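You operate a simulated robot arm through the tools that you are given. There is no shell and no other tool. Be economical: measure what you need, move in short steps, check, and stop when the job is done.

You are at the controls of a simulated robot arm. One attempt, no reset.

## Task
Close the upper red drawer. Fetch the blue filter and set it on the middle of the tyre bench. Put the computer mouse from the top of the steel chest on the tray there. Pull the bin cover open. The order is free. Set down upright: blue filter.
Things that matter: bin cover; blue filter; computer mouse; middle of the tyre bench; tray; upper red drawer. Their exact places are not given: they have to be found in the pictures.

It is judged by the outcome, as a careful person would: the job done as asked, and still so three seconds after it is handed in. It fails if anything else is knocked over, pushed out of place, dropped, spilled or broken. A push-on lid holds only when it is set on centred and level and pressed home; a screw cap is set on level and turned clockwise until tight.

## Robot
A 7-joint arm with a vacuum gripper on a trunk, on a base that drives. Base frame: it is fixed to the floor where the robot stands at the start and does not move with it; the origin is under the middle of the robot, x ahead of it, y to its left, z up. Lengths are in m, angles in rad, forces in N, time in s.
Its first joint turns from -2.897 to 2.897 rad. Places, roughly: bin cover [-8.4, -4.8, 0.8]; blue filter [-9.25, -4.25, 0.75]; computer mouse (6x9x4 cm) [-9.5, -4.1, 0.7]; middle of the tyre bench [-6.4, -6.6, 0.8]; tray (13x10x2 cm) [-9.2, -4.1, 0.7]; upper red drawer [0.8, -0.1, 0.8]. Payload 1.06 kg.
Tool frame: the origin (TCP) lies in the middle of the cups' lips, and z points out of the cups. The gripper has 1 cup of 0.024 m across, covering 0.024 by 0.024 m (tool x, y); the bellows give 0.008 m. With the vacuum on, a cup seals on a smooth face that it is pressed against (1 to 4 N); it does not hold porous or soft things. The pull reaches 23 N.
Orientation is told as [roll, pitch, yaw] about the base's x, y, z axes, in that order, counted from this pose: with the cups facing straight down, the tool's x points along the base's -x, its y along +y and its z along -z.

## Interface
- The arm moves only by the tool move_arm. Its argument "commands" is a list of rows, each an object of numbers (a shift or turn left out is 0, a gripper value left out holds the last): "wx", "wy", "wz": the turn, a rotation vector about the tool's x, y, z in rad; "tx", "ty", "tz": the shift along the tool's x, y, z in m; "valve": the vacuum: 1 switches it on, 0 off. In form: [{"wx": .., "wy": .., "wz": .., "tx": .., "ty": .., "tz": .., "valve": ..}, ...]. A call has 1 to 20 rows; each row shifts and turns the commanded pose from where the row before left it, along the tool's axes as they then stand. A row lasts 0.2 s, in which the tool goes at most 0.05 m and 0.15 rad; a call with a longer step from one row to the next is refused whole, and so is a gripper value outside its range. A pose out of reach is approached as far as the arm can. The call stops where the force on the tool passes 40 N (or 10 N more than at its start, if that is more) or the arm is blocked; 0.2 s more then pass. The pull builds up within a second once a cup has sealed. Time passes only in rows, and 0.2 s behind the last, so rows that do not move give it time. The reply holds the time, the measured pose of the TCP, the force on the tool along the base axes and the pull of the vacuum, in the units named above and with some noise, with the torque about the TCP (base axes, N m) and any sound that the robot's microphone picked up.
- Cameras (640 x 400 px; columns grow to the right, rows downward): "scene" is now at [0.1831, 0.1842, 1.4873]; the picture's right is [-0.30, -0.95, 0.00], its down [-0.57, 0.18, -0.80] and it looks along [0.76, -0.24, -0.60] (base axes); focal length 260 px, centre (320, 200). "wrist" rides on the gripper at [0.078, 0.019, -0.096] in the tool frame; the picture's right is [-0.24, 0.97, 0.00], its down [-0.71, -0.17, -0.69] and it looks along [-0.67, -0.16, 0.73] (tool axes); focal length 243 px, centre (320, 200).
- grab_frame(camera): a new picture of that camera. No time passes.
- drive_base(legs): drives the robot by 1 to 6 legs, each [ahead, left, turn to the left] in m, m and rad, along the robot's own axes; the way and the turn of a leg run together, so that a leg with both is an arc; at most 1.5 m and 3.142 rad a leg. The arm and the cameras ride along, it lands a little off, and it stops where it bumps. It gives what a move gives.
- head_to(pan, tilt): turns the head with the scene camera to pan (to the left, within 2.094 rad either way) and tilt (down, from -0.506 to 1.204), counted from straight ahead of the robot. It gives what a move gives.
- probe_pixels(camera, pixels): there is no depth. For up to 12 entries [column, row, z] of the newest picture of that camera ("zoom" is the newest enlarged one), the place [x, y] in the base frame at which the ray of that pixel passes the height z, good to about 0.002 m. No time passes.
- enlarge(camera, box): a new picture of the part [left, top, right, bottom] of that camera's present view, enlarged. No time passes.
- hand_in(): hands the job in; it is judged then, once.

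Work in short steps. Measure before you move; look again where a grasp or a placing could have gone wrong, and mend it. You have 110 turns and 98 pictures in all, those below and enlarged ones among them. Switch the vacuum off and draw the arm clear of the work before you hand the job in, unless the task says otherwise.

The tools are called after "Call:" by a JSON object that holds its "op" and its "data". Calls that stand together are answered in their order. move_arm: Moves the arm, as the interface text tells. Its arguments: {"type":"object","properties":{"commands":{"type":"array","items":{"type":"object","properties":{"wx":{"type":"number"},"wy":{"type":"number"},"wz":{"type":"number"},"tx":{"type":"number"},"ty":{"type":"number"},"tz":{"type":"number"},"valve":{"type":"number"}}}}},"required":["commands"]} The other tools are called the same way: drive_base (legs) drives the base; head_to (pan, tilt) turns the head that bears the scene camera; grab_frame (camera) takes a picture; probe_pixels (camera, pixels) gives the place at which the rays of pixels pass given heights; enlarge (camera, box) takes an enlarged picture of a part of a camera's view; hand_in () hands the job in.

At the start:

```text
clock: 0.0
ee_pos: [0.5875, 0.0562, 1.1659]
ee_rot: [-0.001, 0.001, -0.001]
wrist_force: [-0.8, 0.2, 0.5]
torque: [0.0, -0.02, -0.01]
pull: 0.0
robot x, y, heading: [0.0029, 0.0008, -0.001]
head pan, tilt: [-0.307, 0.642]
```

scene: 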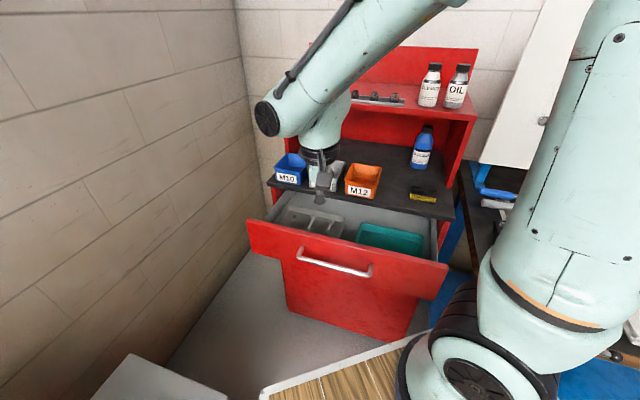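
wrist: 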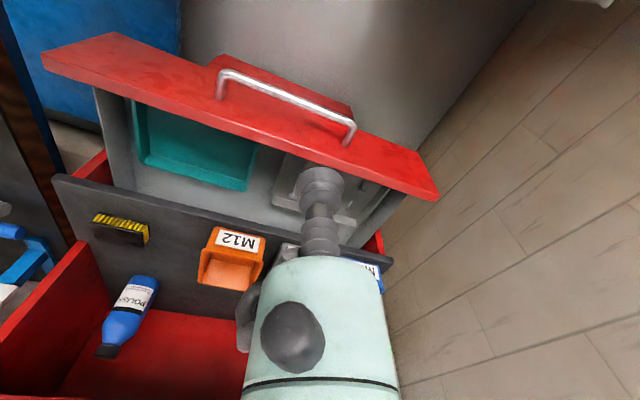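

The upper drawer stands open toward me; front top edge from (247,222) to (447,268), handle at (300,250)-(372,272). I'll probe the front's edge and handle at z around 0.8.

Call:
{"op": "probe_pixels", "data": {"camera": "scene", "pixels": [[247, 222, 0.85], [447, 268, 0.85], [247, 222, 0.75], [447, 268, 0.75], [270, 187, 0.9], [455, 218, 0.9], [336, 272, 0.75], [336, 272, 0.8], [390, 240, 0.75], [300, 215, 0.75]]}}

Call:
{"op": "probe_pixels", "data": {"camera": "wrist", "pixels": [[42, 52, 0.85], [438, 198, 0.85], [42, 52, 0.75], [438, 198, 0.75], [285, 95, 0.75], [285, 95, 0.8], [55, 178, 0.9], [55, 178, 0.85]]}}

```text
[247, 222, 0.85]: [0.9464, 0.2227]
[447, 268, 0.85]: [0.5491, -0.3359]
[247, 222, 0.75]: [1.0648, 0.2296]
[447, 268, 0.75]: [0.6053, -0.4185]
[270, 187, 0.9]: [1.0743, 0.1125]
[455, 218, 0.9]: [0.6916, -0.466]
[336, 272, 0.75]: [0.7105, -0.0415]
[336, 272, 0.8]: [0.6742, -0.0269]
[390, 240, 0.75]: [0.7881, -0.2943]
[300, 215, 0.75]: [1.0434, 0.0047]
```

```text
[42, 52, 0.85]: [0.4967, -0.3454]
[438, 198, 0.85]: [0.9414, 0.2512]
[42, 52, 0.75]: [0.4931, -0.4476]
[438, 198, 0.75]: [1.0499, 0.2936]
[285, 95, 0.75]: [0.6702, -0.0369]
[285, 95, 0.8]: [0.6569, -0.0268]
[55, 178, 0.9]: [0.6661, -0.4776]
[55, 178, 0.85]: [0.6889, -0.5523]
```

The cabinet is rotated about 35° (front normal roughly (-0.82,0.58)). I'll enlarge the drawer front to judge free face around the handle.

Call:
{"op": "enlarge", "data": {"camera": "scene", "box": [230, 150, 470, 300]}}

Call:
{"op": "enlarge", "data": {"camera": "wrist", "box": [20, 20, 450, 289]}}

```text
2.67 times, centred on (350, 225) of scene
```

zoom: 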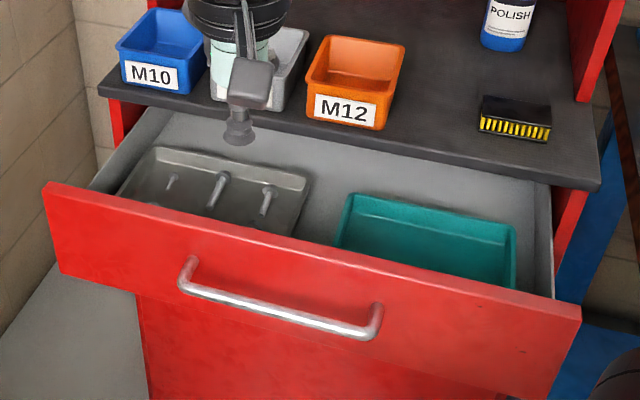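

```text
1.49 times, centred on (235, 154) of wrist
```

zoom: 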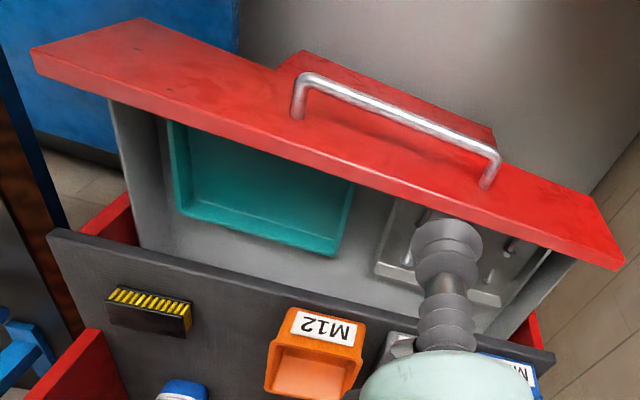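

Triangulating both pictures: drawer top edge runs (0.842,0.215)–(0.499,-0.257) at z≈0.94, so push direction is yaw -0.628; handle at z≈0.84. I'll turn the tool toward the face and tilt it 70° at the present height.

Call:
{"op": "move_arm", "data": {"commands": [{"wz": 0.1257}, {"wz": 0.1257}, {"wz": 0.1257}, {"wz": 0.1257}, {"wz": 0.1257}, {"wy": -0.1356}, {"wy": -0.1356}, {"wy": -0.1356}, {"wy": -0.1356}, {"wy": -0.1356}, {"wy": -0.1356}, {"wy": -0.1356}, {"wy": -0.1356}, {"wy": -0.1356}, {}]}}

```text
clock: 2.7
ee_pos: [0.589, 0.0549, 1.1662]
ee_rot: [0.176, -0.661, -0.758]
wrist_force: [-0.4, 0.8, 0.2]
torque: [-0.06, -0.01, -0.02]
pull: 0.0
out of reach, approached as far as the arm can: row 9, 10
robot x, y, heading: [0.0024, 0.003, 0.004]
head pan, tilt: [-0.307, 0.642]
stopped in row 13: the arm was blocked; the commanded pose is now the measured one
```

Tilt stopped at about 40° for lack of elbow room. I'll look behind on both sides before backing the base a little.

Call:
{"op": "head_to", "data": {"pan": 2.0, "tilt": 0.5}}

Call:
{"op": "grab_frame", "data": {"camera": "scene"}}

Call:
{"op": "head_to", "data": {"pan": -2.0, "tilt": 0.5}}

Call:
{"op": "grab_frame", "data": {"camera": "scene"}}

```text
clock: 4.9
ee_pos: [0.5882, 0.0533, 1.1661]
ee_rot: [0.17, -0.676, -0.756]
wrist_force: [0.1, 0.2, -0.2]
torque: [-0.02, 0.03, 0.02]
pull: 0.0
robot x, y, heading: [-0.0016, 0.0001, 0.002]
head pan, tilt: [2.0, 0.499]
```

```text
93 pictures are left
```

scene: 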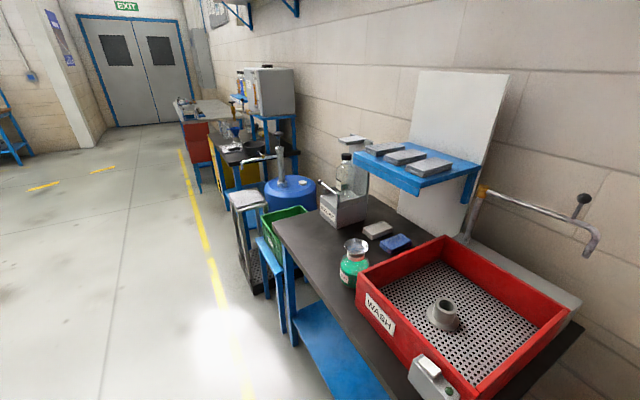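

```text
clock: 8.1
ee_pos: [0.5895, 0.0521, 1.1642]
ee_rot: [0.17, -0.662, -0.758]
wrist_force: [-0.7, 0.8, 0.1]
torque: [-0.01, 0.0, 0.01]
pull: 0.1
robot x, y, heading: [0.0054, 0.0005, 0.0]
head pan, tilt: [-2.0, 0.499]
```

```text
92 pictures are left
```

scene: 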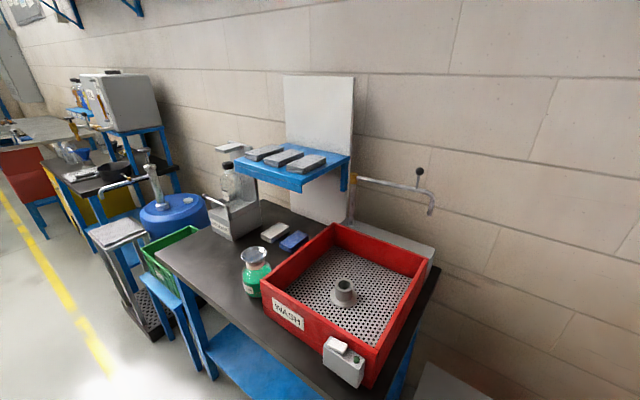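

A wash bench stands behind me; I'll measure its distance.

Call:
{"op": "probe_pixels", "data": {"camera": "scene", "pixels": [[155, 248, 0.85], [370, 385, 0.9], [330, 375, 0.9], [438, 268, 0.85], [100, 360, 0.0], [20, 250, 0.0], [105, 240, 0.5], [130, 335, 0.0]]}}

```text
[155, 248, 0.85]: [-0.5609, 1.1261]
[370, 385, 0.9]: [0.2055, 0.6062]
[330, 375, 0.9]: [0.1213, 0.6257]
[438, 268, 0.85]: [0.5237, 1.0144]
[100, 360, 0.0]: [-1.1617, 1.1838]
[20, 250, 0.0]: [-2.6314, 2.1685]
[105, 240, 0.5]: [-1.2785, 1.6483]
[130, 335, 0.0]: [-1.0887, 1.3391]
```

The second picture seems to have been taken mid-motion; I'll grab again.

Call:
{"op": "grab_frame", "data": {"camera": "scene"}}

```text
91 pictures are left
```

scene: 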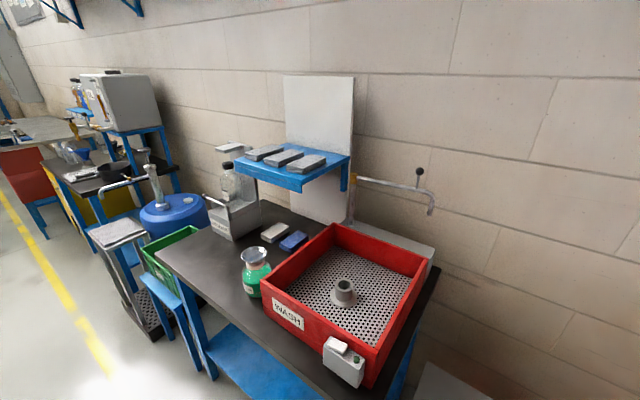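

Same view although the head reports -2.0; I'll command it again to see.

Call:
{"op": "head_to", "data": {"pan": -1.9, "tilt": 0.6}}

```text
clock: 8.8
ee_pos: [0.5891, 0.0523, 1.1647]
ee_rot: [0.169, -0.663, -0.757]
wrist_force: [0.5, 0.5, 1.4]
torque: [-0.01, 0.02, -0.01]
pull: 0.1
robot x, y, heading: [0.0041, -0.0041, -0.004]
head pan, tilt: [-1.901, 0.6]
```

Call:
{"op": "grab_frame", "data": {"camera": "scene"}}

```text
90 pictures are left
```

scene: 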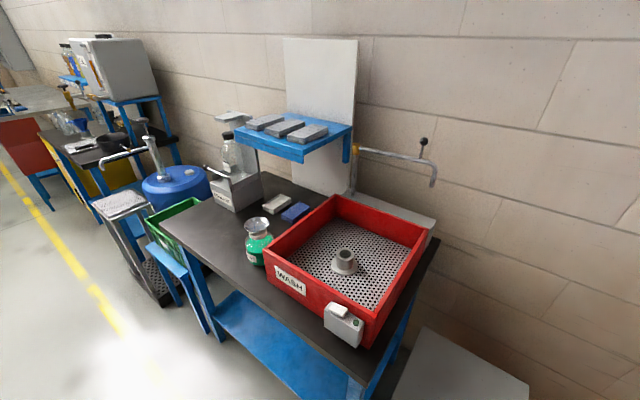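

Call:
{"op": "probe_pixels", "data": {"camera": "scene", "pixels": [[320, 200, 0.9], [320, 300, 0.9], [320, 390, 0.85], [160, 205, 0.85], [438, 240, 0.85], [470, 360, 0.4]]}}

Call:
{"op": "head_to", "data": {"pan": -1.0, "tilt": 0.6}}

Call:
{"op": "grab_frame", "data": {"camera": "scene"}}

```text
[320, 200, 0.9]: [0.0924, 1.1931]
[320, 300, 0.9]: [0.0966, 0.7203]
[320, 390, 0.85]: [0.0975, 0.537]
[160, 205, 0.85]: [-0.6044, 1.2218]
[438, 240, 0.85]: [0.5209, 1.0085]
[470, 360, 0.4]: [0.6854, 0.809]
```

```text
clock: 10.0
ee_pos: [0.5891, 0.0539, 1.1659]
ee_rot: [0.173, -0.659, -0.757]
wrist_force: [-1.2, 0.8, 0.4]
torque: [0.03, -0.01, 0.0]
pull: 0.1
robot x, y, heading: [0.0001, 0.0021, 0.001]
head pan, tilt: [-1.0, 0.6]
```

```text
89 pictures are left
```

scene: 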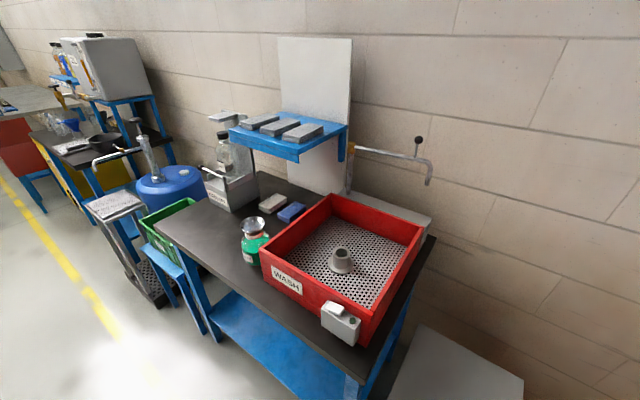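

The picture shows the camera really facing left (~+1.57) whatever the reading says. I'll command pan 0 and look.

Call:
{"op": "head_to", "data": {"pan": 0.0, "tilt": 0.6}}

Call:
{"op": "grab_frame", "data": {"camera": "scene"}}

Call:
{"op": "probe_pixels", "data": {"camera": "scene", "pixels": [[320, 300, 0.9]]}}

```text
clock: 11.3
ee_pos: [0.5891, 0.0527, 1.1649]
ee_rot: [0.174, -0.658, -0.757]
wrist_force: [0.6, 0.6, 0.5]
torque: [0.01, -0.01, 0.01]
pull: 0.0
robot x, y, heading: [-0.0008, 0.001, -0.007]
head pan, tilt: [0.0, 0.6]
```

```text
88 pictures are left
```

scene: 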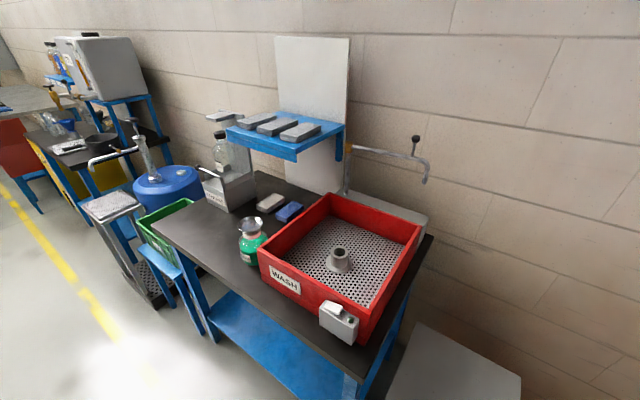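

```text
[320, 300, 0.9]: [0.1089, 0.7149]
```

The head is likely blocked by the arm (which itself was blocked at the head). I'll undo part of the tilt, lower the tool back toward the start pose and retry.

Call:
{"op": "move_arm", "data": {"commands": [{"wy": 0.1356}, {"wy": 0.1356}, {"wy": 0.1356}, {"wy": 0.1356}, {"wy": 0.1}, {}]}}

Call:
{"op": "head_to", "data": {"pan": 0.3, "tilt": 0.7}}

Call:
{"op": "grab_frame", "data": {"camera": "scene"}}

```text
clock: 12.7
ee_pos: [0.5886, 0.0541, 1.167]
ee_rot: [0.132, -0.035, -0.655]
wrist_force: [-0.6, 0.1, -1.1]
torque: [0.02, -0.01, 0.0]
pull: 0.2
robot x, y, heading: [-0.0016, 0.0012, 0.002]
head pan, tilt: [0.0, 0.6]
```

```text
clock: 13.5
ee_pos: [0.5889, 0.0532, 1.1667]
ee_rot: [0.132, -0.037, -0.654]
wrist_force: [0.8, -1.3, 0.0]
torque: [0.02, -0.01, 0.01]
pull: 0.1
robot x, y, heading: [-0.0017, 0.001, -0.0]
head pan, tilt: [0.3, 0.7]
```

```text
87 pictures are left
```

scene: 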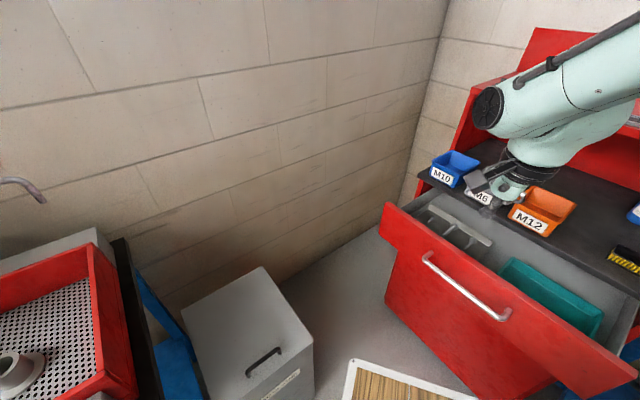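

The head is free again. Now look right-back.

Call:
{"op": "head_to", "data": {"pan": -2.0, "tilt": 0.5}}

Call:
{"op": "grab_frame", "data": {"camera": "scene"}}

```text
clock: 15.6
ee_pos: [0.5885, 0.0537, 1.1661]
ee_rot: [0.132, -0.036, -0.657]
wrist_force: [-0.5, 0.3, -0.3]
torque: [0.03, 0.01, 0.01]
pull: 0.1
robot x, y, heading: [-0.0005, -0.003, -0.003]
head pan, tilt: [-2.0, 0.499]
```

```text
86 pictures are left
```

scene: 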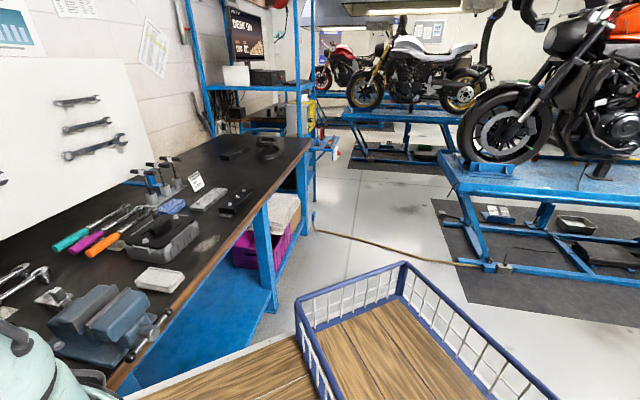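

The right-back view shows the robot's own deck/basket and free floor behind. I'll back 0.2 m (head pointing ahead first) to give the arm elbow room.

Call:
{"op": "head_to", "data": {"pan": -0.3, "tilt": 0.8}}

Call:
{"op": "drive_base", "data": {"legs": [[-0.25, 0, 0]]}}

Call:
{"op": "grab_frame", "data": {"camera": "scene"}}

```text
clock: 17.3
ee_pos: [0.5881, 0.0542, 1.1673]
ee_rot: [0.132, -0.038, -0.654]
wrist_force: [0.0, 0.3, -0.4]
torque: [0.0, 0.01, 0.0]
pull: 0.0
robot x, y, heading: [0.001, 0.0012, -0.001]
head pan, tilt: [-0.3, 0.799]
```

```text
clock: 19.2
ee_pos: [0.3359, 0.0535, 1.1675]
ee_rot: [0.133, -0.037, -0.657]
wrist_force: [0.1, 0.1, -0.2]
torque: [0.01, -0.01, 0.0]
pull: 0.0
robot x, y, heading: [-0.2545, 0.0013, -0.004]
head pan, tilt: [-0.3, 0.799]
```

```text
85 pictures are left
```

scene: 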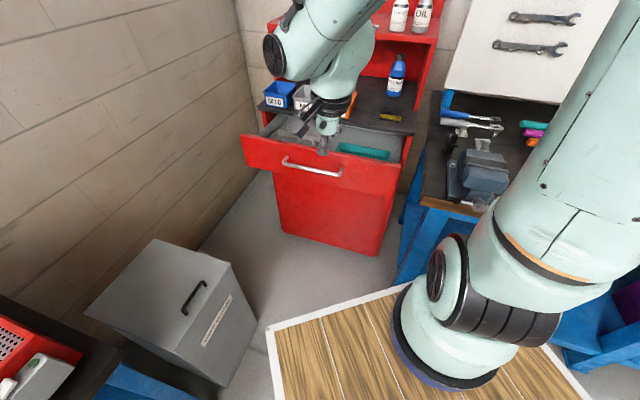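

Room is better now. I'll move the tool to ~0.12 m in front of the drawer face at z≈0.97, fix the small roll, then tilt forward.

Call:
{"op": "move_arm", "data": {"commands": [{"wx": 0.132, "wz": -0.027}, {"tx": -0.028, "ty": 0.0196, "tz": 0.0286}, {"tx": -0.028, "ty": 0.0196, "tz": 0.0286}, {"tx": -0.028, "ty": 0.0196, "tz": 0.0286}, {"tx": -0.028, "ty": 0.0196, "tz": 0.0286}, {"tx": -0.028, "ty": 0.0196, "tz": 0.0286}, {"tx": -0.028, "ty": 0.0196, "tz": 0.0286}, {"tx": -0.028, "ty": 0.0196, "tz": 0.0286}, {"wy": -0.146}, {"wy": -0.146}, {"wy": -0.146}, {"wy": -0.146}, {"wy": -0.146}, {"wy": -0.146}, {"wy": -0.146}, {"wy": -0.146}, {}]}}

Call:
{"op": "grab_frame", "data": {"camera": "scene"}}

Call:
{"op": "grab_frame", "data": {"camera": "wrist"}}

```text
clock: 22.8
ee_pos: [0.5817, 0.046, 0.9742]
ee_rot: [-0.001, -1.209, -0.626]
wrist_force: [-1.1, 0.4, -0.4]
torque: [0.0, 0.0, 0.01]
pull: 0.1
robot x, y, heading: [-0.2545, -0.0015, -0.003]
head pan, tilt: [-0.3, 0.799]
```

```text
84 pictures are left
```

scene: 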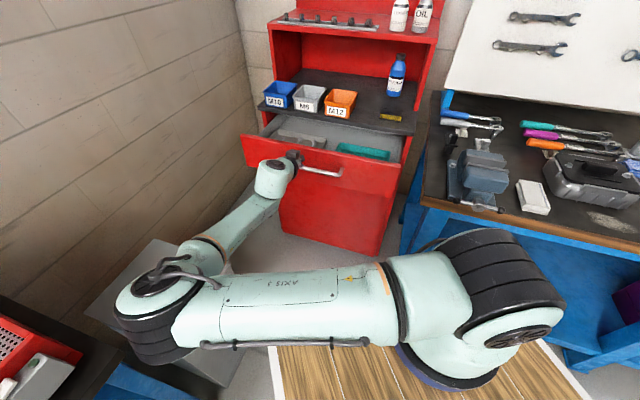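

```text
83 pictures are left
```

wrist: 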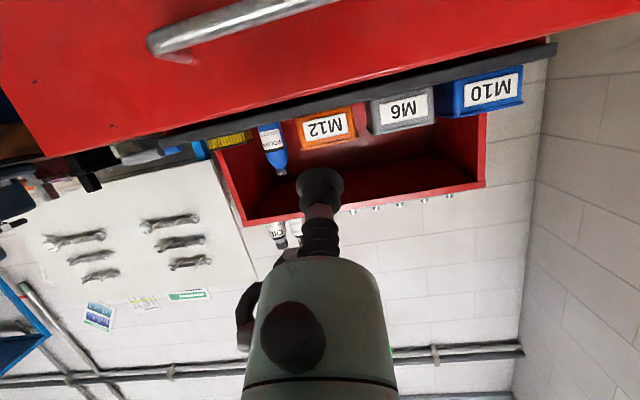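

The tool points at the face's centre about 0.11 m off. I'll lower to z≈0.905 and advance to just before the face.

Call:
{"op": "move_arm", "data": {"commands": [{"tx": 0.0318, "tz": 0.012}, {"tx": 0.0318, "tz": 0.012}, {"tx": -0.0106, "tz": 0.028}, {"tx": -0.0106, "tz": 0.028}, {"tx": -0.0071, "tz": 0.0187}, {"tx": -0.0035, "tz": 0.0094}, {"tx": -0.0035, "tz": 0.0094}, {"tx": -0.0035, "tz": 0.0094}]}}

Call:
{"op": "grab_frame", "data": {"camera": "wrist"}}

```text
clock: 24.6
ee_pos: [0.671, -0.0203, 0.9059]
ee_rot: [0.0, -1.208, -0.629]
wrist_force: [-0.3, 0.7, 0.1]
torque: [0.0, 0.01, 0.03]
pull: 0.0
robot x, y, heading: [-0.2545, -0.0009, 0.001]
head pan, tilt: [-0.3, 0.799]
```

```text
82 pictures are left
```

wrist: 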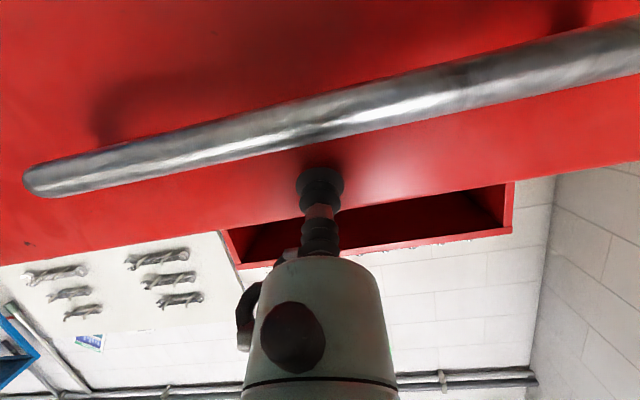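

The cup is at the face just above the handle. I'll push forward 0.16 m in small rows.

Call:
{"op": "move_arm", "data": {"commands": [{"tx": -0.0053, "tz": 0.014}, {"tx": -0.0053, "tz": 0.014}, {"tx": -0.0053, "tz": 0.014}, {"tx": -0.0053, "tz": 0.014}, {"tx": -0.0053, "tz": 0.014}, {"tx": -0.0053, "tz": 0.014}, {"tx": -0.0053, "tz": 0.014}, {"tx": -0.0053, "tz": 0.014}, {"tx": -0.0053, "tz": 0.014}]}}

Call:
{"op": "grab_frame", "data": {"camera": "scene"}}

```text
clock: 26.6
ee_pos: [0.7796, -0.1008, 0.9043]
ee_rot: [0.0, -1.209, -0.628]
wrist_force: [-0.3, 0.4, -1.1]
torque: [-0.01, -0.01, -0.01]
pull: 0.0
robot x, y, heading: [-0.2535, 0.0024, -0.0]
head pan, tilt: [-0.3, 0.799]
```

```text
81 pictures are left
```

scene: 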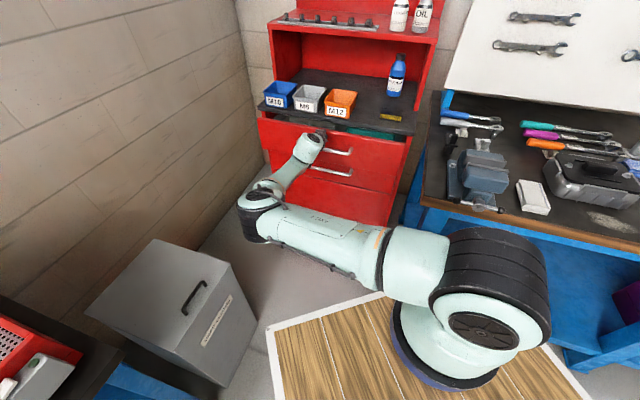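

Nearly closed; continue pushing until it resists.

Call:
{"op": "move_arm", "data": {"commands": [{"tx": -0.0035, "tz": 0.0094}, {"tx": -0.0035, "tz": 0.0094}, {"tx": -0.0035, "tz": 0.0094}, {"tx": -0.0035, "tz": 0.0094}, {"tx": -0.0035, "tz": 0.0094}, {"tx": -0.0035, "tz": 0.0094}, {"tx": -0.0035, "tz": 0.0094}, {"tx": -0.0035, "tz": 0.0094}]}}

Call:
{"op": "grab_frame", "data": {"camera": "scene"}}

```text
clock: 28.5
ee_pos: [0.8434, -0.144, 0.9017]
ee_rot: [-0.001, -1.2, -0.629]
wrist_force: [-11.5, 4.4, -3.1]
torque: [-0.04, -0.28, -0.01]
pull: 0.1
robot x, y, heading: [-0.2531, 0.0003, 0.001]
head pan, tilt: [-0.3, 0.799]
stopped in row 8: the force on the tool passed its limit at 41 N (the readings are from after the stop); the commanded pose is now the measured one
```

```text
80 pictures are left
```

scene: 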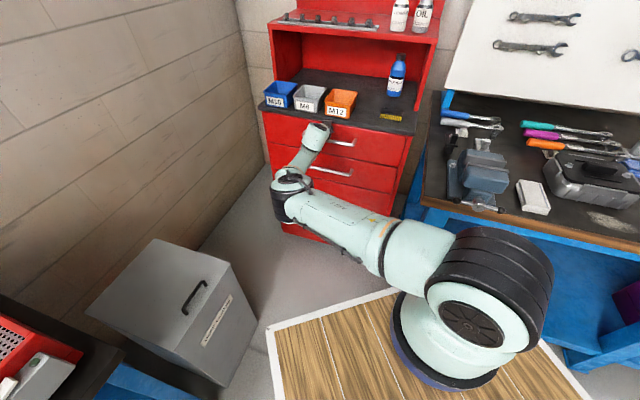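

The drawer is shut (41 N stop). Draw back, then undo the tilt and verify.

Call:
{"op": "move_arm", "data": {"commands": [{"tx": 0.0142, "tz": -0.0374}, {"tx": 0.0142, "tz": -0.0374}, {"tx": 0.0142, "tz": -0.0374}, {"tx": 0.0142, "tz": -0.0374}, {"tx": 0.0142, "tz": -0.0374}, {"tx": 0.0142, "tz": -0.0374}, {"tx": 0.0142, "tz": -0.0374}, {"tx": -0.04, "tz": -0.015}, {"tx": -0.04, "tz": -0.015}, {"wy": 0.146}, {"wy": 0.146}, {"wy": 0.146}, {"wy": 0.146}, {"wy": 0.146}, {"wy": 0.146}, {"wy": 0.146}, {"wy": 0.146}, {"wy": 0.035}, {}]}}

Call:
{"op": "grab_frame", "data": {"camera": "scene"}}

```text
clock: 32.5
ee_pos: [0.6186, 0.0203, 0.9884]
ee_rot: [-0.001, 0.001, -0.628]
wrist_force: [0.2, 0.7, -0.9]
torque: [-0.01, -0.01, 0.01]
pull: 0.0
robot x, y, heading: [-0.2516, -0.0014, -0.001]
head pan, tilt: [-0.3, 0.799]
```

```text
79 pictures are left
```

scene: 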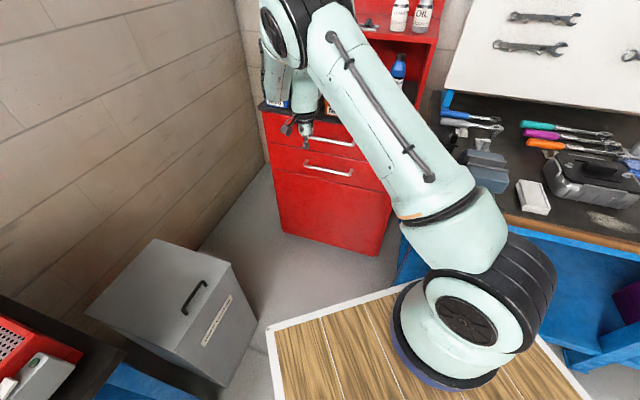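

Closed drawer visible. Now lift and retract the arm to a compact travel pose.

Call:
{"op": "move_arm", "data": {"commands": [{"tz": -0.045}, {"tz": -0.045}, {"tz": -0.045}, {"tz": -0.045}, {"tx": 0.045}, {"tx": 0.045}, {"tx": 0.045}, {"wz": -0.125}, {"wz": -0.125}, {"wz": -0.125}, {"wz": -0.125}, {"wz": -0.128}, {"tx": 0.045}, {"tx": 0.045}, {"tx": 0.045}, {"tx": 0.045}, {"tx": 0.045}, {}]}}

Call:
{"op": "grab_frame", "data": {"camera": "scene"}}

```text
clock: 36.3
ee_pos: [0.2821, 0.101, 1.1688]
ee_rot: [0.001, 0.003, 0.001]
wrist_force: [1.3, 1.1, -0.1]
torque: [-0.01, 0.01, -0.01]
pull: 0.1
robot x, y, heading: [-0.253, -0.0004, -0.001]
head pan, tilt: [-0.3, 0.799]
```

```text
78 pictures are left
```

scene: 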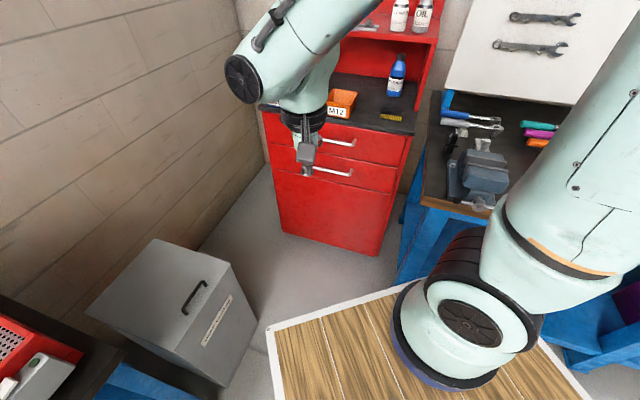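

Next, survey behind. Look right-back and left-back again with the head (arm is clear).

Call:
{"op": "head_to", "data": {"pan": -2.09, "tilt": 0.45}}

Call:
{"op": "grab_frame", "data": {"camera": "scene"}}

Call:
{"op": "probe_pixels", "data": {"camera": "scene", "pixels": [[320, 200, 0.0], [200, 250, 0.0], [480, 250, 0.0], [320, 300, 0.3], [400, 270, 0.3], [100, 300, 0.8]]}}

Call:
{"op": "head_to", "data": {"pan": 2.09, "tilt": 0.45}}

Call:
{"op": "grab_frame", "data": {"camera": "scene"}}

Call:
{"op": "probe_pixels", "data": {"camera": "scene", "pixels": [[320, 200, 0.0], [200, 250, 0.0], [480, 250, 0.0], [100, 150, 0.0], [250, 300, 0.0], [150, 120, 0.0]]}}

```text
clock: 38.1
ee_pos: [0.2833, 0.0996, 1.1682]
ee_rot: [-0.001, 0.003, -0.001]
wrist_force: [0.4, 0.3, -0.8]
torque: [-0.02, 0.01, -0.02]
pull: 0.0
robot x, y, heading: [-0.248, -0.0013, -0.001]
head pan, tilt: [-2.089, 0.45]
```

```text
77 pictures are left
```

scene: 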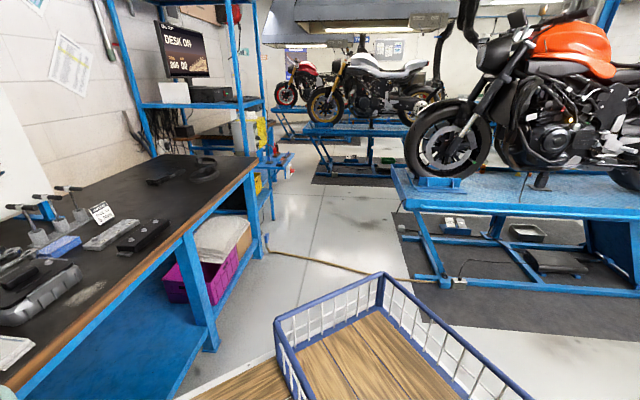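

```text
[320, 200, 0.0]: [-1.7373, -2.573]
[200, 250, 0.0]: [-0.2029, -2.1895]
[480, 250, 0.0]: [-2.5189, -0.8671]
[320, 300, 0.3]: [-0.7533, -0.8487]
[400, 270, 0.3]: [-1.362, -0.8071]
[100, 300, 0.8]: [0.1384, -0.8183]
```

```text
clock: 41.5
ee_pos: [0.284, 0.1004, 1.1675]
ee_rot: [0.0, 0.002, 0.001]
wrist_force: [0.2, -0.4, 0.3]
torque: [0.01, 0.0, 0.0]
pull: 0.0
robot x, y, heading: [-0.2529, 0.0015, -0.002]
head pan, tilt: [2.089, 0.45]
```

```text
76 pictures are left
```

scene: 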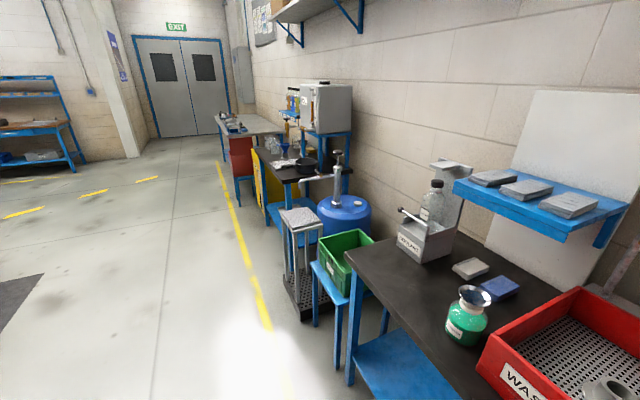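

```text
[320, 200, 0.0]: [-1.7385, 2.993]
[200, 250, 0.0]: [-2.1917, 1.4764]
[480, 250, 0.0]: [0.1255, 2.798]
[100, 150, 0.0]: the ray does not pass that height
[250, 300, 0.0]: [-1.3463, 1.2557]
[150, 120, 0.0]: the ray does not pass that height
```

The room is rotated ~36° to the base frame; the aisle runs along (-0.81,0.59), and targets lie beyond the motorcycle lifts. I'll back out along the aisle without turning, first leg, then look.

Call:
{"op": "drive_base", "data": {"legs": [[-0.925, 0.42, 0]]}}

Call:
{"op": "grab_frame", "data": {"camera": "scene"}}

Call:
{"op": "probe_pixels", "data": {"camera": "scene", "pixels": [[320, 200, 0.0], [320, 300, 0.0], [200, 300, 0.0], [450, 300, 0.0], [100, 250, 0.0], [20, 200, 0.0], [20, 300, 0.0]]}}

Call:
{"op": "head_to", "data": {"pan": -2.09, "tilt": 0.6}}

Call:
{"op": "grab_frame", "data": {"camera": "scene"}}

Call:
{"op": "probe_pixels", "data": {"camera": "scene", "pixels": [[320, 200, 0.0], [320, 300, 0.0], [200, 300, 0.0], [450, 300, 0.0], [100, 250, 0.0], [600, 200, 0.0], [600, 300, 0.0]]}}

```text
clock: 46.8
ee_pos: [-0.6429, 0.5214, 1.1676]
ee_rot: [0.0, 0.0, -0.005]
wrist_force: [-0.1, -0.4, 0.1]
torque: [-0.01, 0.02, 0.02]
pull: 0.0
robot x, y, heading: [-1.1775, 0.4213, -0.005]
head pan, tilt: [2.089, 0.45]
```

```text
75 pictures are left
```

scene: 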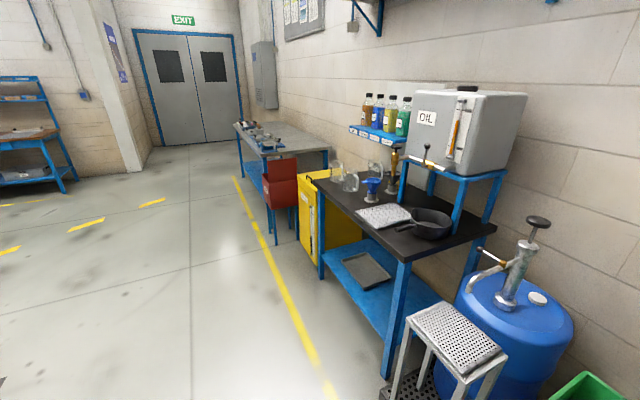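

```text
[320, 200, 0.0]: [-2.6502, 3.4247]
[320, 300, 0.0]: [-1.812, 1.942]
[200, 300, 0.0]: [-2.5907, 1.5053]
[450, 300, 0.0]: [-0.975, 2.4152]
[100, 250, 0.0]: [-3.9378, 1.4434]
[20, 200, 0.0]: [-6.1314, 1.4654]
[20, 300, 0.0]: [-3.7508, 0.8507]
```

```text
clock: 50.1
ee_pos: [-0.6426, 0.5215, 1.1681]
ee_rot: [0.0, 0.002, -0.005]
wrist_force: [-0.1, -0.1, 0.3]
torque: [0.0, -0.01, 0.01]
pull: 0.1
robot x, y, heading: [-1.1784, 0.4234, -0.008]
head pan, tilt: [-2.089, 0.6]
```

```text
74 pictures are left
```

scene: 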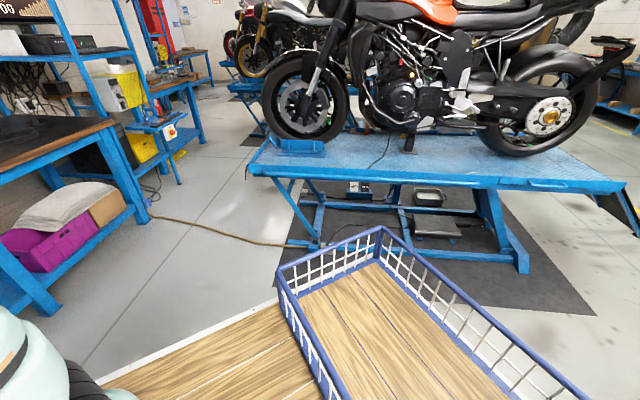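

```text
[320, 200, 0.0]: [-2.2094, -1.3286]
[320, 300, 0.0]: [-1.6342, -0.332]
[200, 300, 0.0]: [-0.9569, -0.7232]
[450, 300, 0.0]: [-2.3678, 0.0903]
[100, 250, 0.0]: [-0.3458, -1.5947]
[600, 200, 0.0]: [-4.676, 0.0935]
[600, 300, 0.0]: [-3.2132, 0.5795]
```

Path along the aisle is free (yellow line left, lift right, its end near (640,200)). Drive past the lift end, then turn right to face along the rows.

Call:
{"op": "drive_base", "data": {"legs": [[-1.133, 0.823, 0], [-1.375, 0.319, 0], [0, 0, -2.2]]}}

Call:
{"op": "head_to", "data": {"pan": 0.35, "tilt": 0.4}}

Call:
{"op": "grab_frame", "data": {"camera": "scene"}}

Call:
{"op": "probe_pixels", "data": {"camera": "scene", "pixels": [[320, 200, 0.0], [320, 300, 0.0], [200, 300, 0.0], [450, 300, 0.0], [100, 250, 0.0], [600, 200, 0.0], [450, 150, 0.0], [320, 150, 0.0]]}}

```text
clock: 68.9
ee_pos: [-3.8975, 1.1539, 1.1668]
ee_rot: [0.001, 0.004, -2.247]
wrist_force: [0.7, -0.2, -0.3]
torque: [-0.01, -0.01, -0.03]
pull: 0.2
robot x, y, heading: [-3.6395, 1.6346, -2.242]
head pan, tilt: [-2.089, 0.6]
```

```text
clock: 71.2
ee_pos: [-3.8971, 1.1531, 1.1682]
ee_rot: [-0.001, 0.002, -2.245]
wrist_force: [-0.2, 0.8, -0.3]
torque: [0.02, 0.0, 0.0]
pull: 0.1
robot x, y, heading: [-3.6459, 1.6364, -2.247]
head pan, tilt: [0.351, 0.4]
```

```text
73 pictures are left
```

scene: 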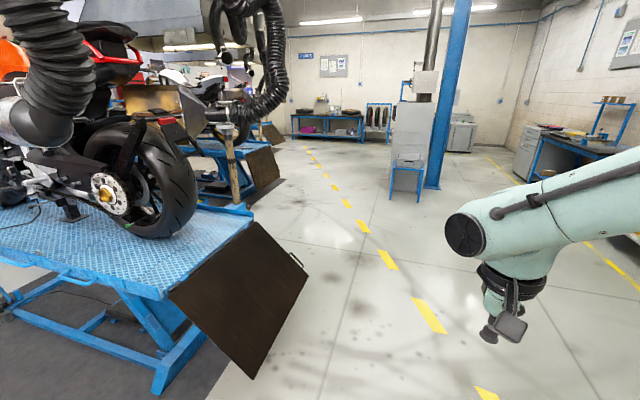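

```text
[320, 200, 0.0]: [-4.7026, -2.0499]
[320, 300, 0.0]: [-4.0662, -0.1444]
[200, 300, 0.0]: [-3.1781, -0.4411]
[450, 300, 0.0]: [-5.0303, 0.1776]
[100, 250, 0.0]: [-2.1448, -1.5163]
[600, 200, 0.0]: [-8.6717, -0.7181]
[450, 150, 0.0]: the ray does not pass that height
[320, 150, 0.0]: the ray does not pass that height
```

The dashed walkway at x≈-4.8…-5.2 runs toward the far wall, with the lift ramp on its left and a post/cabinet near (-6,-1.9) on its right. Drive into the walkway and look.

Call:
{"op": "drive_base", "data": {"legs": [[1.2, -0.02, 0], [0.53, 0, 0], [0, 0, 0.5]]}}

Call:
{"op": "head_to", "data": {"pan": 0.0, "tilt": 0.45}}

Call:
{"op": "grab_frame", "data": {"camera": "scene"}}

Call:
{"op": "probe_pixels", "data": {"camera": "scene", "pixels": [[320, 200, 0.0], [320, 300, 0.0], [200, 300, 0.0], [450, 300, 0.0], [200, 200, 0.0], [450, 200, 0.0], [450, 120, 0.0], [320, 120, 0.0]]}}

```text
clock: 81.3
ee_pos: [-4.7618, -0.2197, 1.1673]
ee_rot: [-0.001, 0.002, -1.764]
wrist_force: [0.1, 0.6, 0.2]
torque: [-0.01, -0.05, -0.01]
pull: 0.0
robot x, y, heading: [-4.7544, 0.3249, -1.762]
head pan, tilt: [0.351, 0.4]
```

```text
clock: 82.1
ee_pos: [-4.7619, -0.2204, 1.1676]
ee_rot: [-0.001, 0.002, -1.764]
wrist_force: [0.1, 0.5, 0.3]
torque: [0.01, 0.02, -0.05]
pull: 0.1
robot x, y, heading: [-4.7567, 0.3208, -1.762]
head pan, tilt: [0.0, 0.45]
```

```text
72 pictures are left
```

scene: 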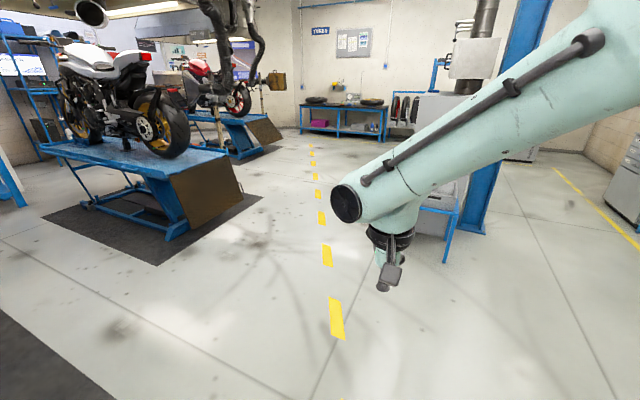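

```text
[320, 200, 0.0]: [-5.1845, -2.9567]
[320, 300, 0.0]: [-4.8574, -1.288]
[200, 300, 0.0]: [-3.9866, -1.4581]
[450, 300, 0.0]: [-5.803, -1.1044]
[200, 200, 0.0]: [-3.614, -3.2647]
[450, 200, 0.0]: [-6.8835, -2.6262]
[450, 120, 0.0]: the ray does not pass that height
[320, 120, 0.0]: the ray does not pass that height
```

Walkway ahead is free; the stool leg at (445,262) is ≈(-6.0,-1.5), leaving room. Drive 3.3 m straight ahead, then look right towards the targets.

Call:
{"op": "drive_base", "data": {"legs": [[1.1, 0.05, 0], [1.1, 0.0, 0], [1.1, 0, 0]]}}

Call:
{"op": "head_to", "data": {"pan": -0.7, "tilt": 0.3}}

Call:
{"op": "grab_frame", "data": {"camera": "scene"}}

Call:
{"op": "probe_pixels", "data": {"camera": "scene", "pixels": [[320, 200, 0.0], [320, 300, 0.0], [200, 300, 0.0], [450, 300, 0.0], [200, 200, 0.0], [450, 200, 0.0], [450, 180, 0.0], [320, 150, 0.7]]}}

Call:
{"op": "head_to", "data": {"pan": 0.2, "tilt": 0.3}}

Call:
{"op": "grab_frame", "data": {"camera": "scene"}}

Call:
{"op": "probe_pixels", "data": {"camera": "scene", "pixels": [[320, 200, 0.0], [320, 300, 0.0], [200, 300, 0.0], [450, 300, 0.0], [200, 200, 0.0], [450, 200, 0.0], [450, 180, 0.0], [320, 150, 0.7]]}}

```text
clock: 98.4
ee_pos: [-5.3873, -3.4959, 1.1687]
ee_rot: [0.001, 0.001, -1.775]
wrist_force: [0.9, -0.1, -0.1]
torque: [-0.01, 0.01, 0.0]
pull: 0.1
robot x, y, heading: [-5.3761, -2.9495, -1.774]
head pan, tilt: [0.0, 0.45]
```

```text
clock: 99.5
ee_pos: [-5.3886, -3.4941, 1.1687]
ee_rot: [0.0, 0.002, -1.775]
wrist_force: [-0.6, -0.2, 0.2]
torque: [0.02, 0.04, 0.01]
pull: 0.1
robot x, y, heading: [-5.375, -2.9518, -1.773]
head pan, tilt: [-0.7, 0.3]
```

```text
71 pictures are left
```

scene: 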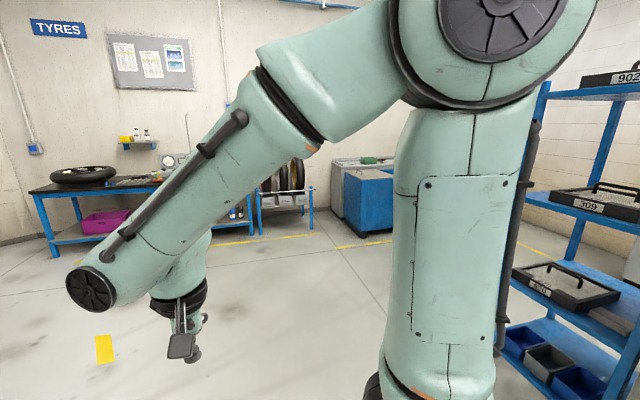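

```text
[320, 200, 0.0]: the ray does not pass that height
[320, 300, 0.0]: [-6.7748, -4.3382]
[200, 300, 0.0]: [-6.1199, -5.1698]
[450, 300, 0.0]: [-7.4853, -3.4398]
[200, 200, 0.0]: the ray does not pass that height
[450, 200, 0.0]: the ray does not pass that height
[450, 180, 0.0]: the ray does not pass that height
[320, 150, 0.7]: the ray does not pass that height
```

```text
clock: 100.7
ee_pos: [-5.3876, -3.4937, 1.169]
ee_rot: [-0.001, 0.002, -1.774]
wrist_force: [0.3, 0.2, -0.1]
torque: [-0.02, -0.02, -0.01]
pull: 0.1
robot x, y, heading: [-5.3766, -2.9507, -1.773]
head pan, tilt: [0.201, 0.3]
```

```text
70 pictures are left
```

scene: 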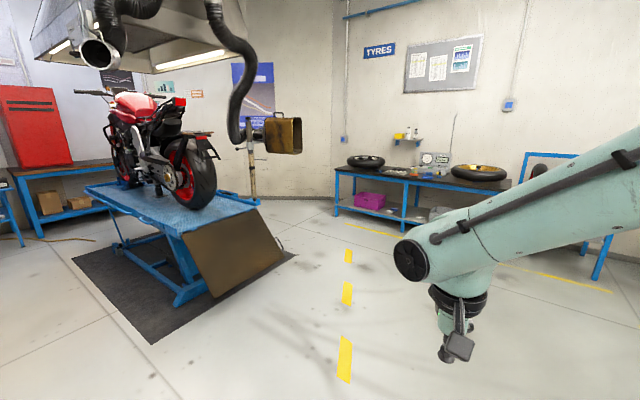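

```text
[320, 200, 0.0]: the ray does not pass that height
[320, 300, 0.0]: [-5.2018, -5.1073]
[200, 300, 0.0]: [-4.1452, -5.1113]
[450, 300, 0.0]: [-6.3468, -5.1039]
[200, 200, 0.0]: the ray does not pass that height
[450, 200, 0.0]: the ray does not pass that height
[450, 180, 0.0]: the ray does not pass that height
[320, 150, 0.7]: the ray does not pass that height
```

Tyre bench is ahead; shelves and the blue/grey chest are to the right. I turn to face the wall and advance a little, then look right past the arm.

Call:
{"op": "drive_base", "data": {"legs": [[0, 0, -0.43], [0.9, 0, 0]]}}

Call:
{"op": "head_to", "data": {"pan": -1.35, "tilt": 0.35}}

Call:
{"op": "grab_frame", "data": {"camera": "scene"}}

Call:
{"op": "probe_pixels", "data": {"camera": "scene", "pixels": [[320, 200, 0.0], [320, 300, 0.0], [200, 300, 0.0], [450, 300, 0.0], [100, 250, 0.0], [550, 300, 0.0]]}}

Call:
{"op": "head_to", "data": {"pan": -0.15, "tilt": 0.35}}

Call:
{"op": "grab_frame", "data": {"camera": "scene"}}

Call:
{"op": "probe_pixels", "data": {"camera": "scene", "pixels": [[320, 200, 0.0], [320, 300, 0.0], [200, 300, 0.0], [450, 300, 0.0], [100, 250, 0.0], [550, 300, 0.0]]}}

```text
clock: 106.6
ee_pos: [-6.1417, -4.1546, 1.1692]
ee_rot: [0.001, 0.002, -2.207]
wrist_force: [0.4, -0.2, 0.1]
torque: [-0.05, 0.01, -0.01]
pull: 0.1
robot x, y, heading: [-5.9044, -3.6635, -2.21]
head pan, tilt: [0.201, 0.3]
```

```text
clock: 108.2
ee_pos: [-6.1415, -4.1551, 1.168]
ee_rot: [0.0, 0.002, -2.209]
wrist_force: [1.0, 0.0, -0.2]
torque: [0.01, -0.05, 0.0]
pull: 0.0
robot x, y, heading: [-5.9043, -3.6663, -2.208]
head pan, tilt: [-1.349, 0.351]
```

```text
69 pictures are left
```

scene: 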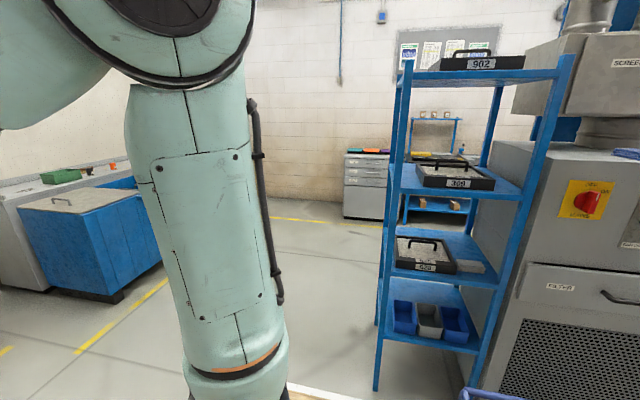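

```text
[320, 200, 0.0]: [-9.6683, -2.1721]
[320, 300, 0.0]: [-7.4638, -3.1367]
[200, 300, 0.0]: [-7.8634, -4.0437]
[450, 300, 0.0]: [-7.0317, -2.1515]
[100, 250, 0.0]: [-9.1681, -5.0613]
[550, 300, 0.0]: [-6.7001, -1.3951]
```

```text
clock: 109.6
ee_pos: [-6.142, -4.1541, 1.1689]
ee_rot: [0.001, 0.002, -2.208]
wrist_force: [0.1, -0.7, 0.1]
torque: [0.0, 0.02, 0.02]
pull: 0.2
robot x, y, heading: [-5.9032, -3.6682, -2.205]
head pan, tilt: [-0.15, 0.351]
```

```text
68 pictures are left
```

scene: 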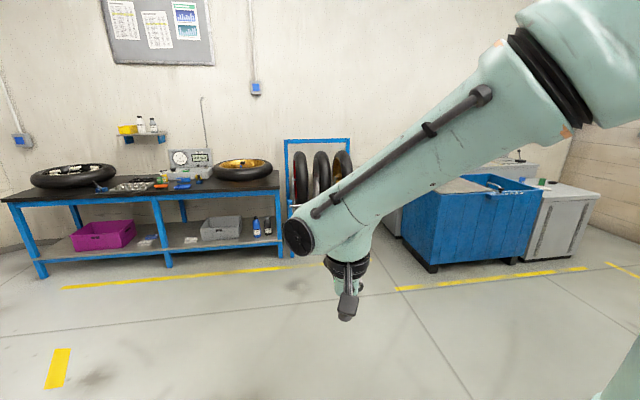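

```text
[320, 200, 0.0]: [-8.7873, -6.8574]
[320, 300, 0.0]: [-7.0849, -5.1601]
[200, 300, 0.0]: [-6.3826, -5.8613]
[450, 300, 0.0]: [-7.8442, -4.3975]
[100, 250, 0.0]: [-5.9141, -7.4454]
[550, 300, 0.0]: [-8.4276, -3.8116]
```

Blue bin with a grey cover sits at (470,220), steel chest right of it; the shelf foot is near (-6.66,-3.23). I go 1 m ahead past the shelf, then 1.3 m sideways right to stand before the bin.

Call:
{"op": "drive_base", "data": {"legs": [[1.0, 0, 0], [0.05, -1.25, 0]]}}

Call:
{"op": "head_to", "data": {"pan": -0.1, "tilt": 0.6}}

Call:
{"op": "grab_frame", "data": {"camera": "scene"}}

Call:
{"op": "grab_frame", "data": {"camera": "wrist"}}

```text
clock: 120.7
ee_pos: [-7.758, -4.2686, 1.1685]
ee_rot: [0.0, 0.002, -2.199]
wrist_force: [0.1, 0.3, 0.4]
torque: [0.01, -0.01, 0.02]
pull: 0.1
robot x, y, heading: [-7.5244, -3.7772, -2.201]
head pan, tilt: [-0.15, 0.351]
```

```text
clock: 121.4
ee_pos: [-7.7572, -4.2679, 1.1683]
ee_rot: [-0.001, 0.001, -2.199]
wrist_force: [-0.5, 0.0, -0.8]
torque: [-0.01, 0.01, 0.02]
pull: 0.2
robot x, y, heading: [-7.5228, -3.7749, -2.198]
head pan, tilt: [-0.099, 0.6]
```

```text
67 pictures are left
```

scene: 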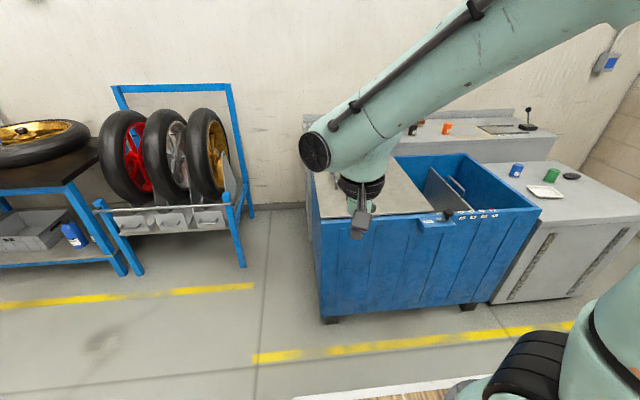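

```text
66 pictures are left
```

wrist: 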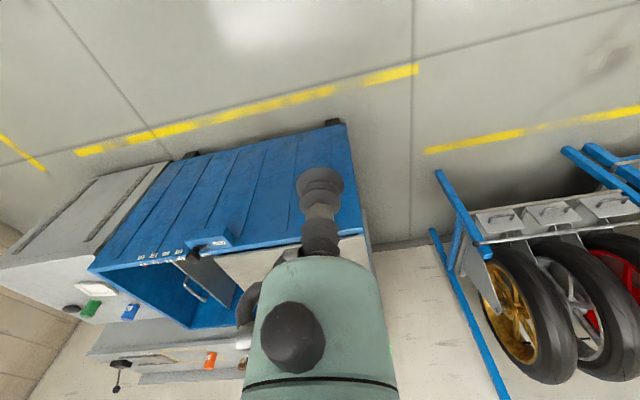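

The steel chest at right shows a blue can (515,170), green can (552,175), white tray (545,190), mouse (572,177). Enlarge the bin and chest.

Call:
{"op": "enlarge", "data": {"camera": "scene", "box": [300, 110, 556, 270]}}

Call:
{"op": "enlarge", "data": {"camera": "scene", "box": [480, 140, 640, 240]}}

Call:
{"op": "enlarge", "data": {"camera": "wrist", "box": [60, 200, 380, 400]}}

```text
2.50 times, centred on (428, 190) of scene
```

zoom: 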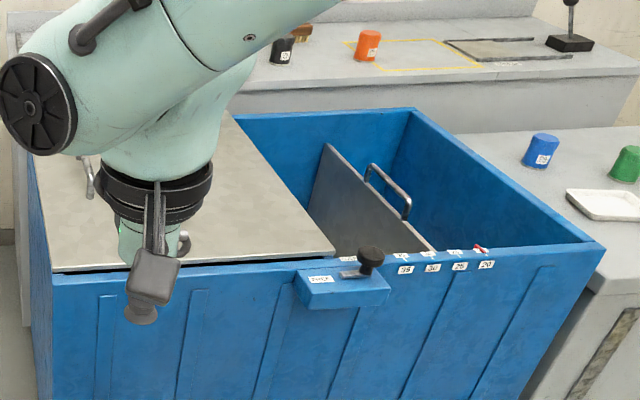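

```text
4.00 times, centred on (560, 190) of scene
```

zoom: 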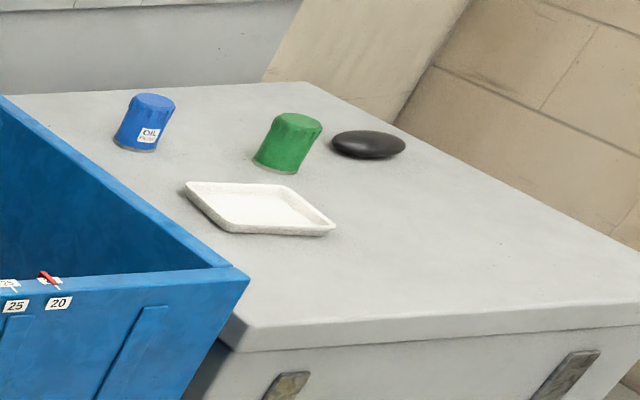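

```text
2.00 times, centred on (220, 300) of wrist
```

zoom: 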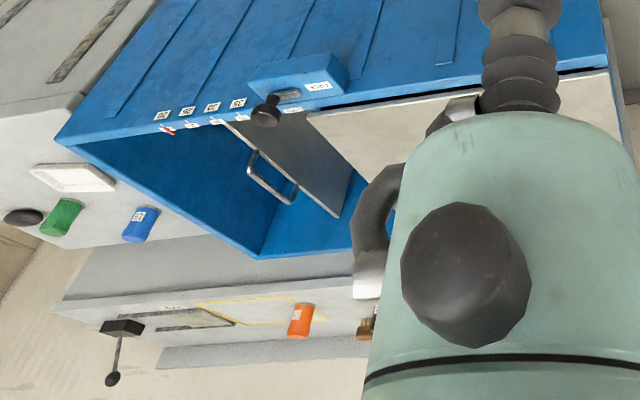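

I need the full bin top unobstructed. Swing the tool to the right (0.4 m) and look again.

Call:
{"op": "move_arm", "data": {"commands": [{"ty": -0.045}, {"ty": -0.045}, {"ty": -0.045}, {"ty": -0.045}, {"ty": -0.045}, {"ty": -0.045}, {"ty": -0.045}, {"ty": -0.045}, {}]}}

Call:
{"op": "enlarge", "data": {"camera": "scene", "box": [280, 90, 600, 290]}}

Call:
{"op": "grab_frame", "data": {"camera": "wrist"}}

```text
clock: 123.4
ee_pos: [-8.0495, -4.054, 1.1674]
ee_rot: [-0.001, 0.003, -2.2]
wrist_force: [-0.3, 0.4, -0.2]
torque: [-0.01, 0.02, -0.04]
pull: 0.0
robot x, y, heading: [-7.5216, -3.7769, -2.2]
head pan, tilt: [-0.099, 0.6]
```

```text
2.00 times, centred on (440, 190) of scene
```

zoom: 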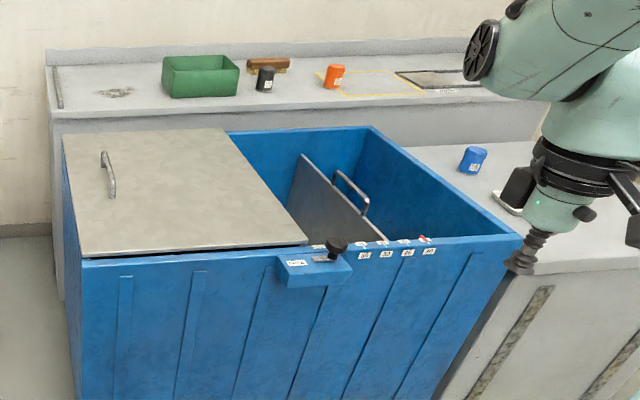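

```text
61 pictures are left
```

wrist: 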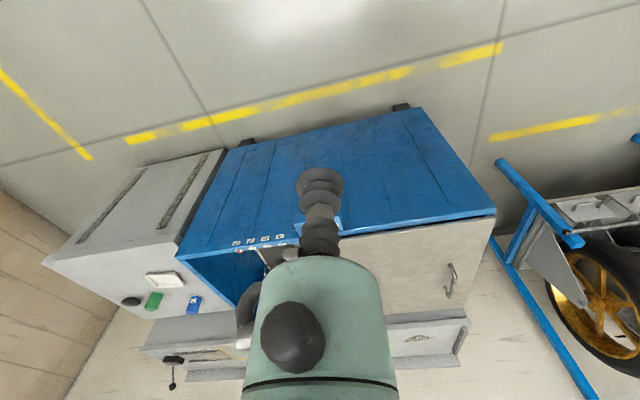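

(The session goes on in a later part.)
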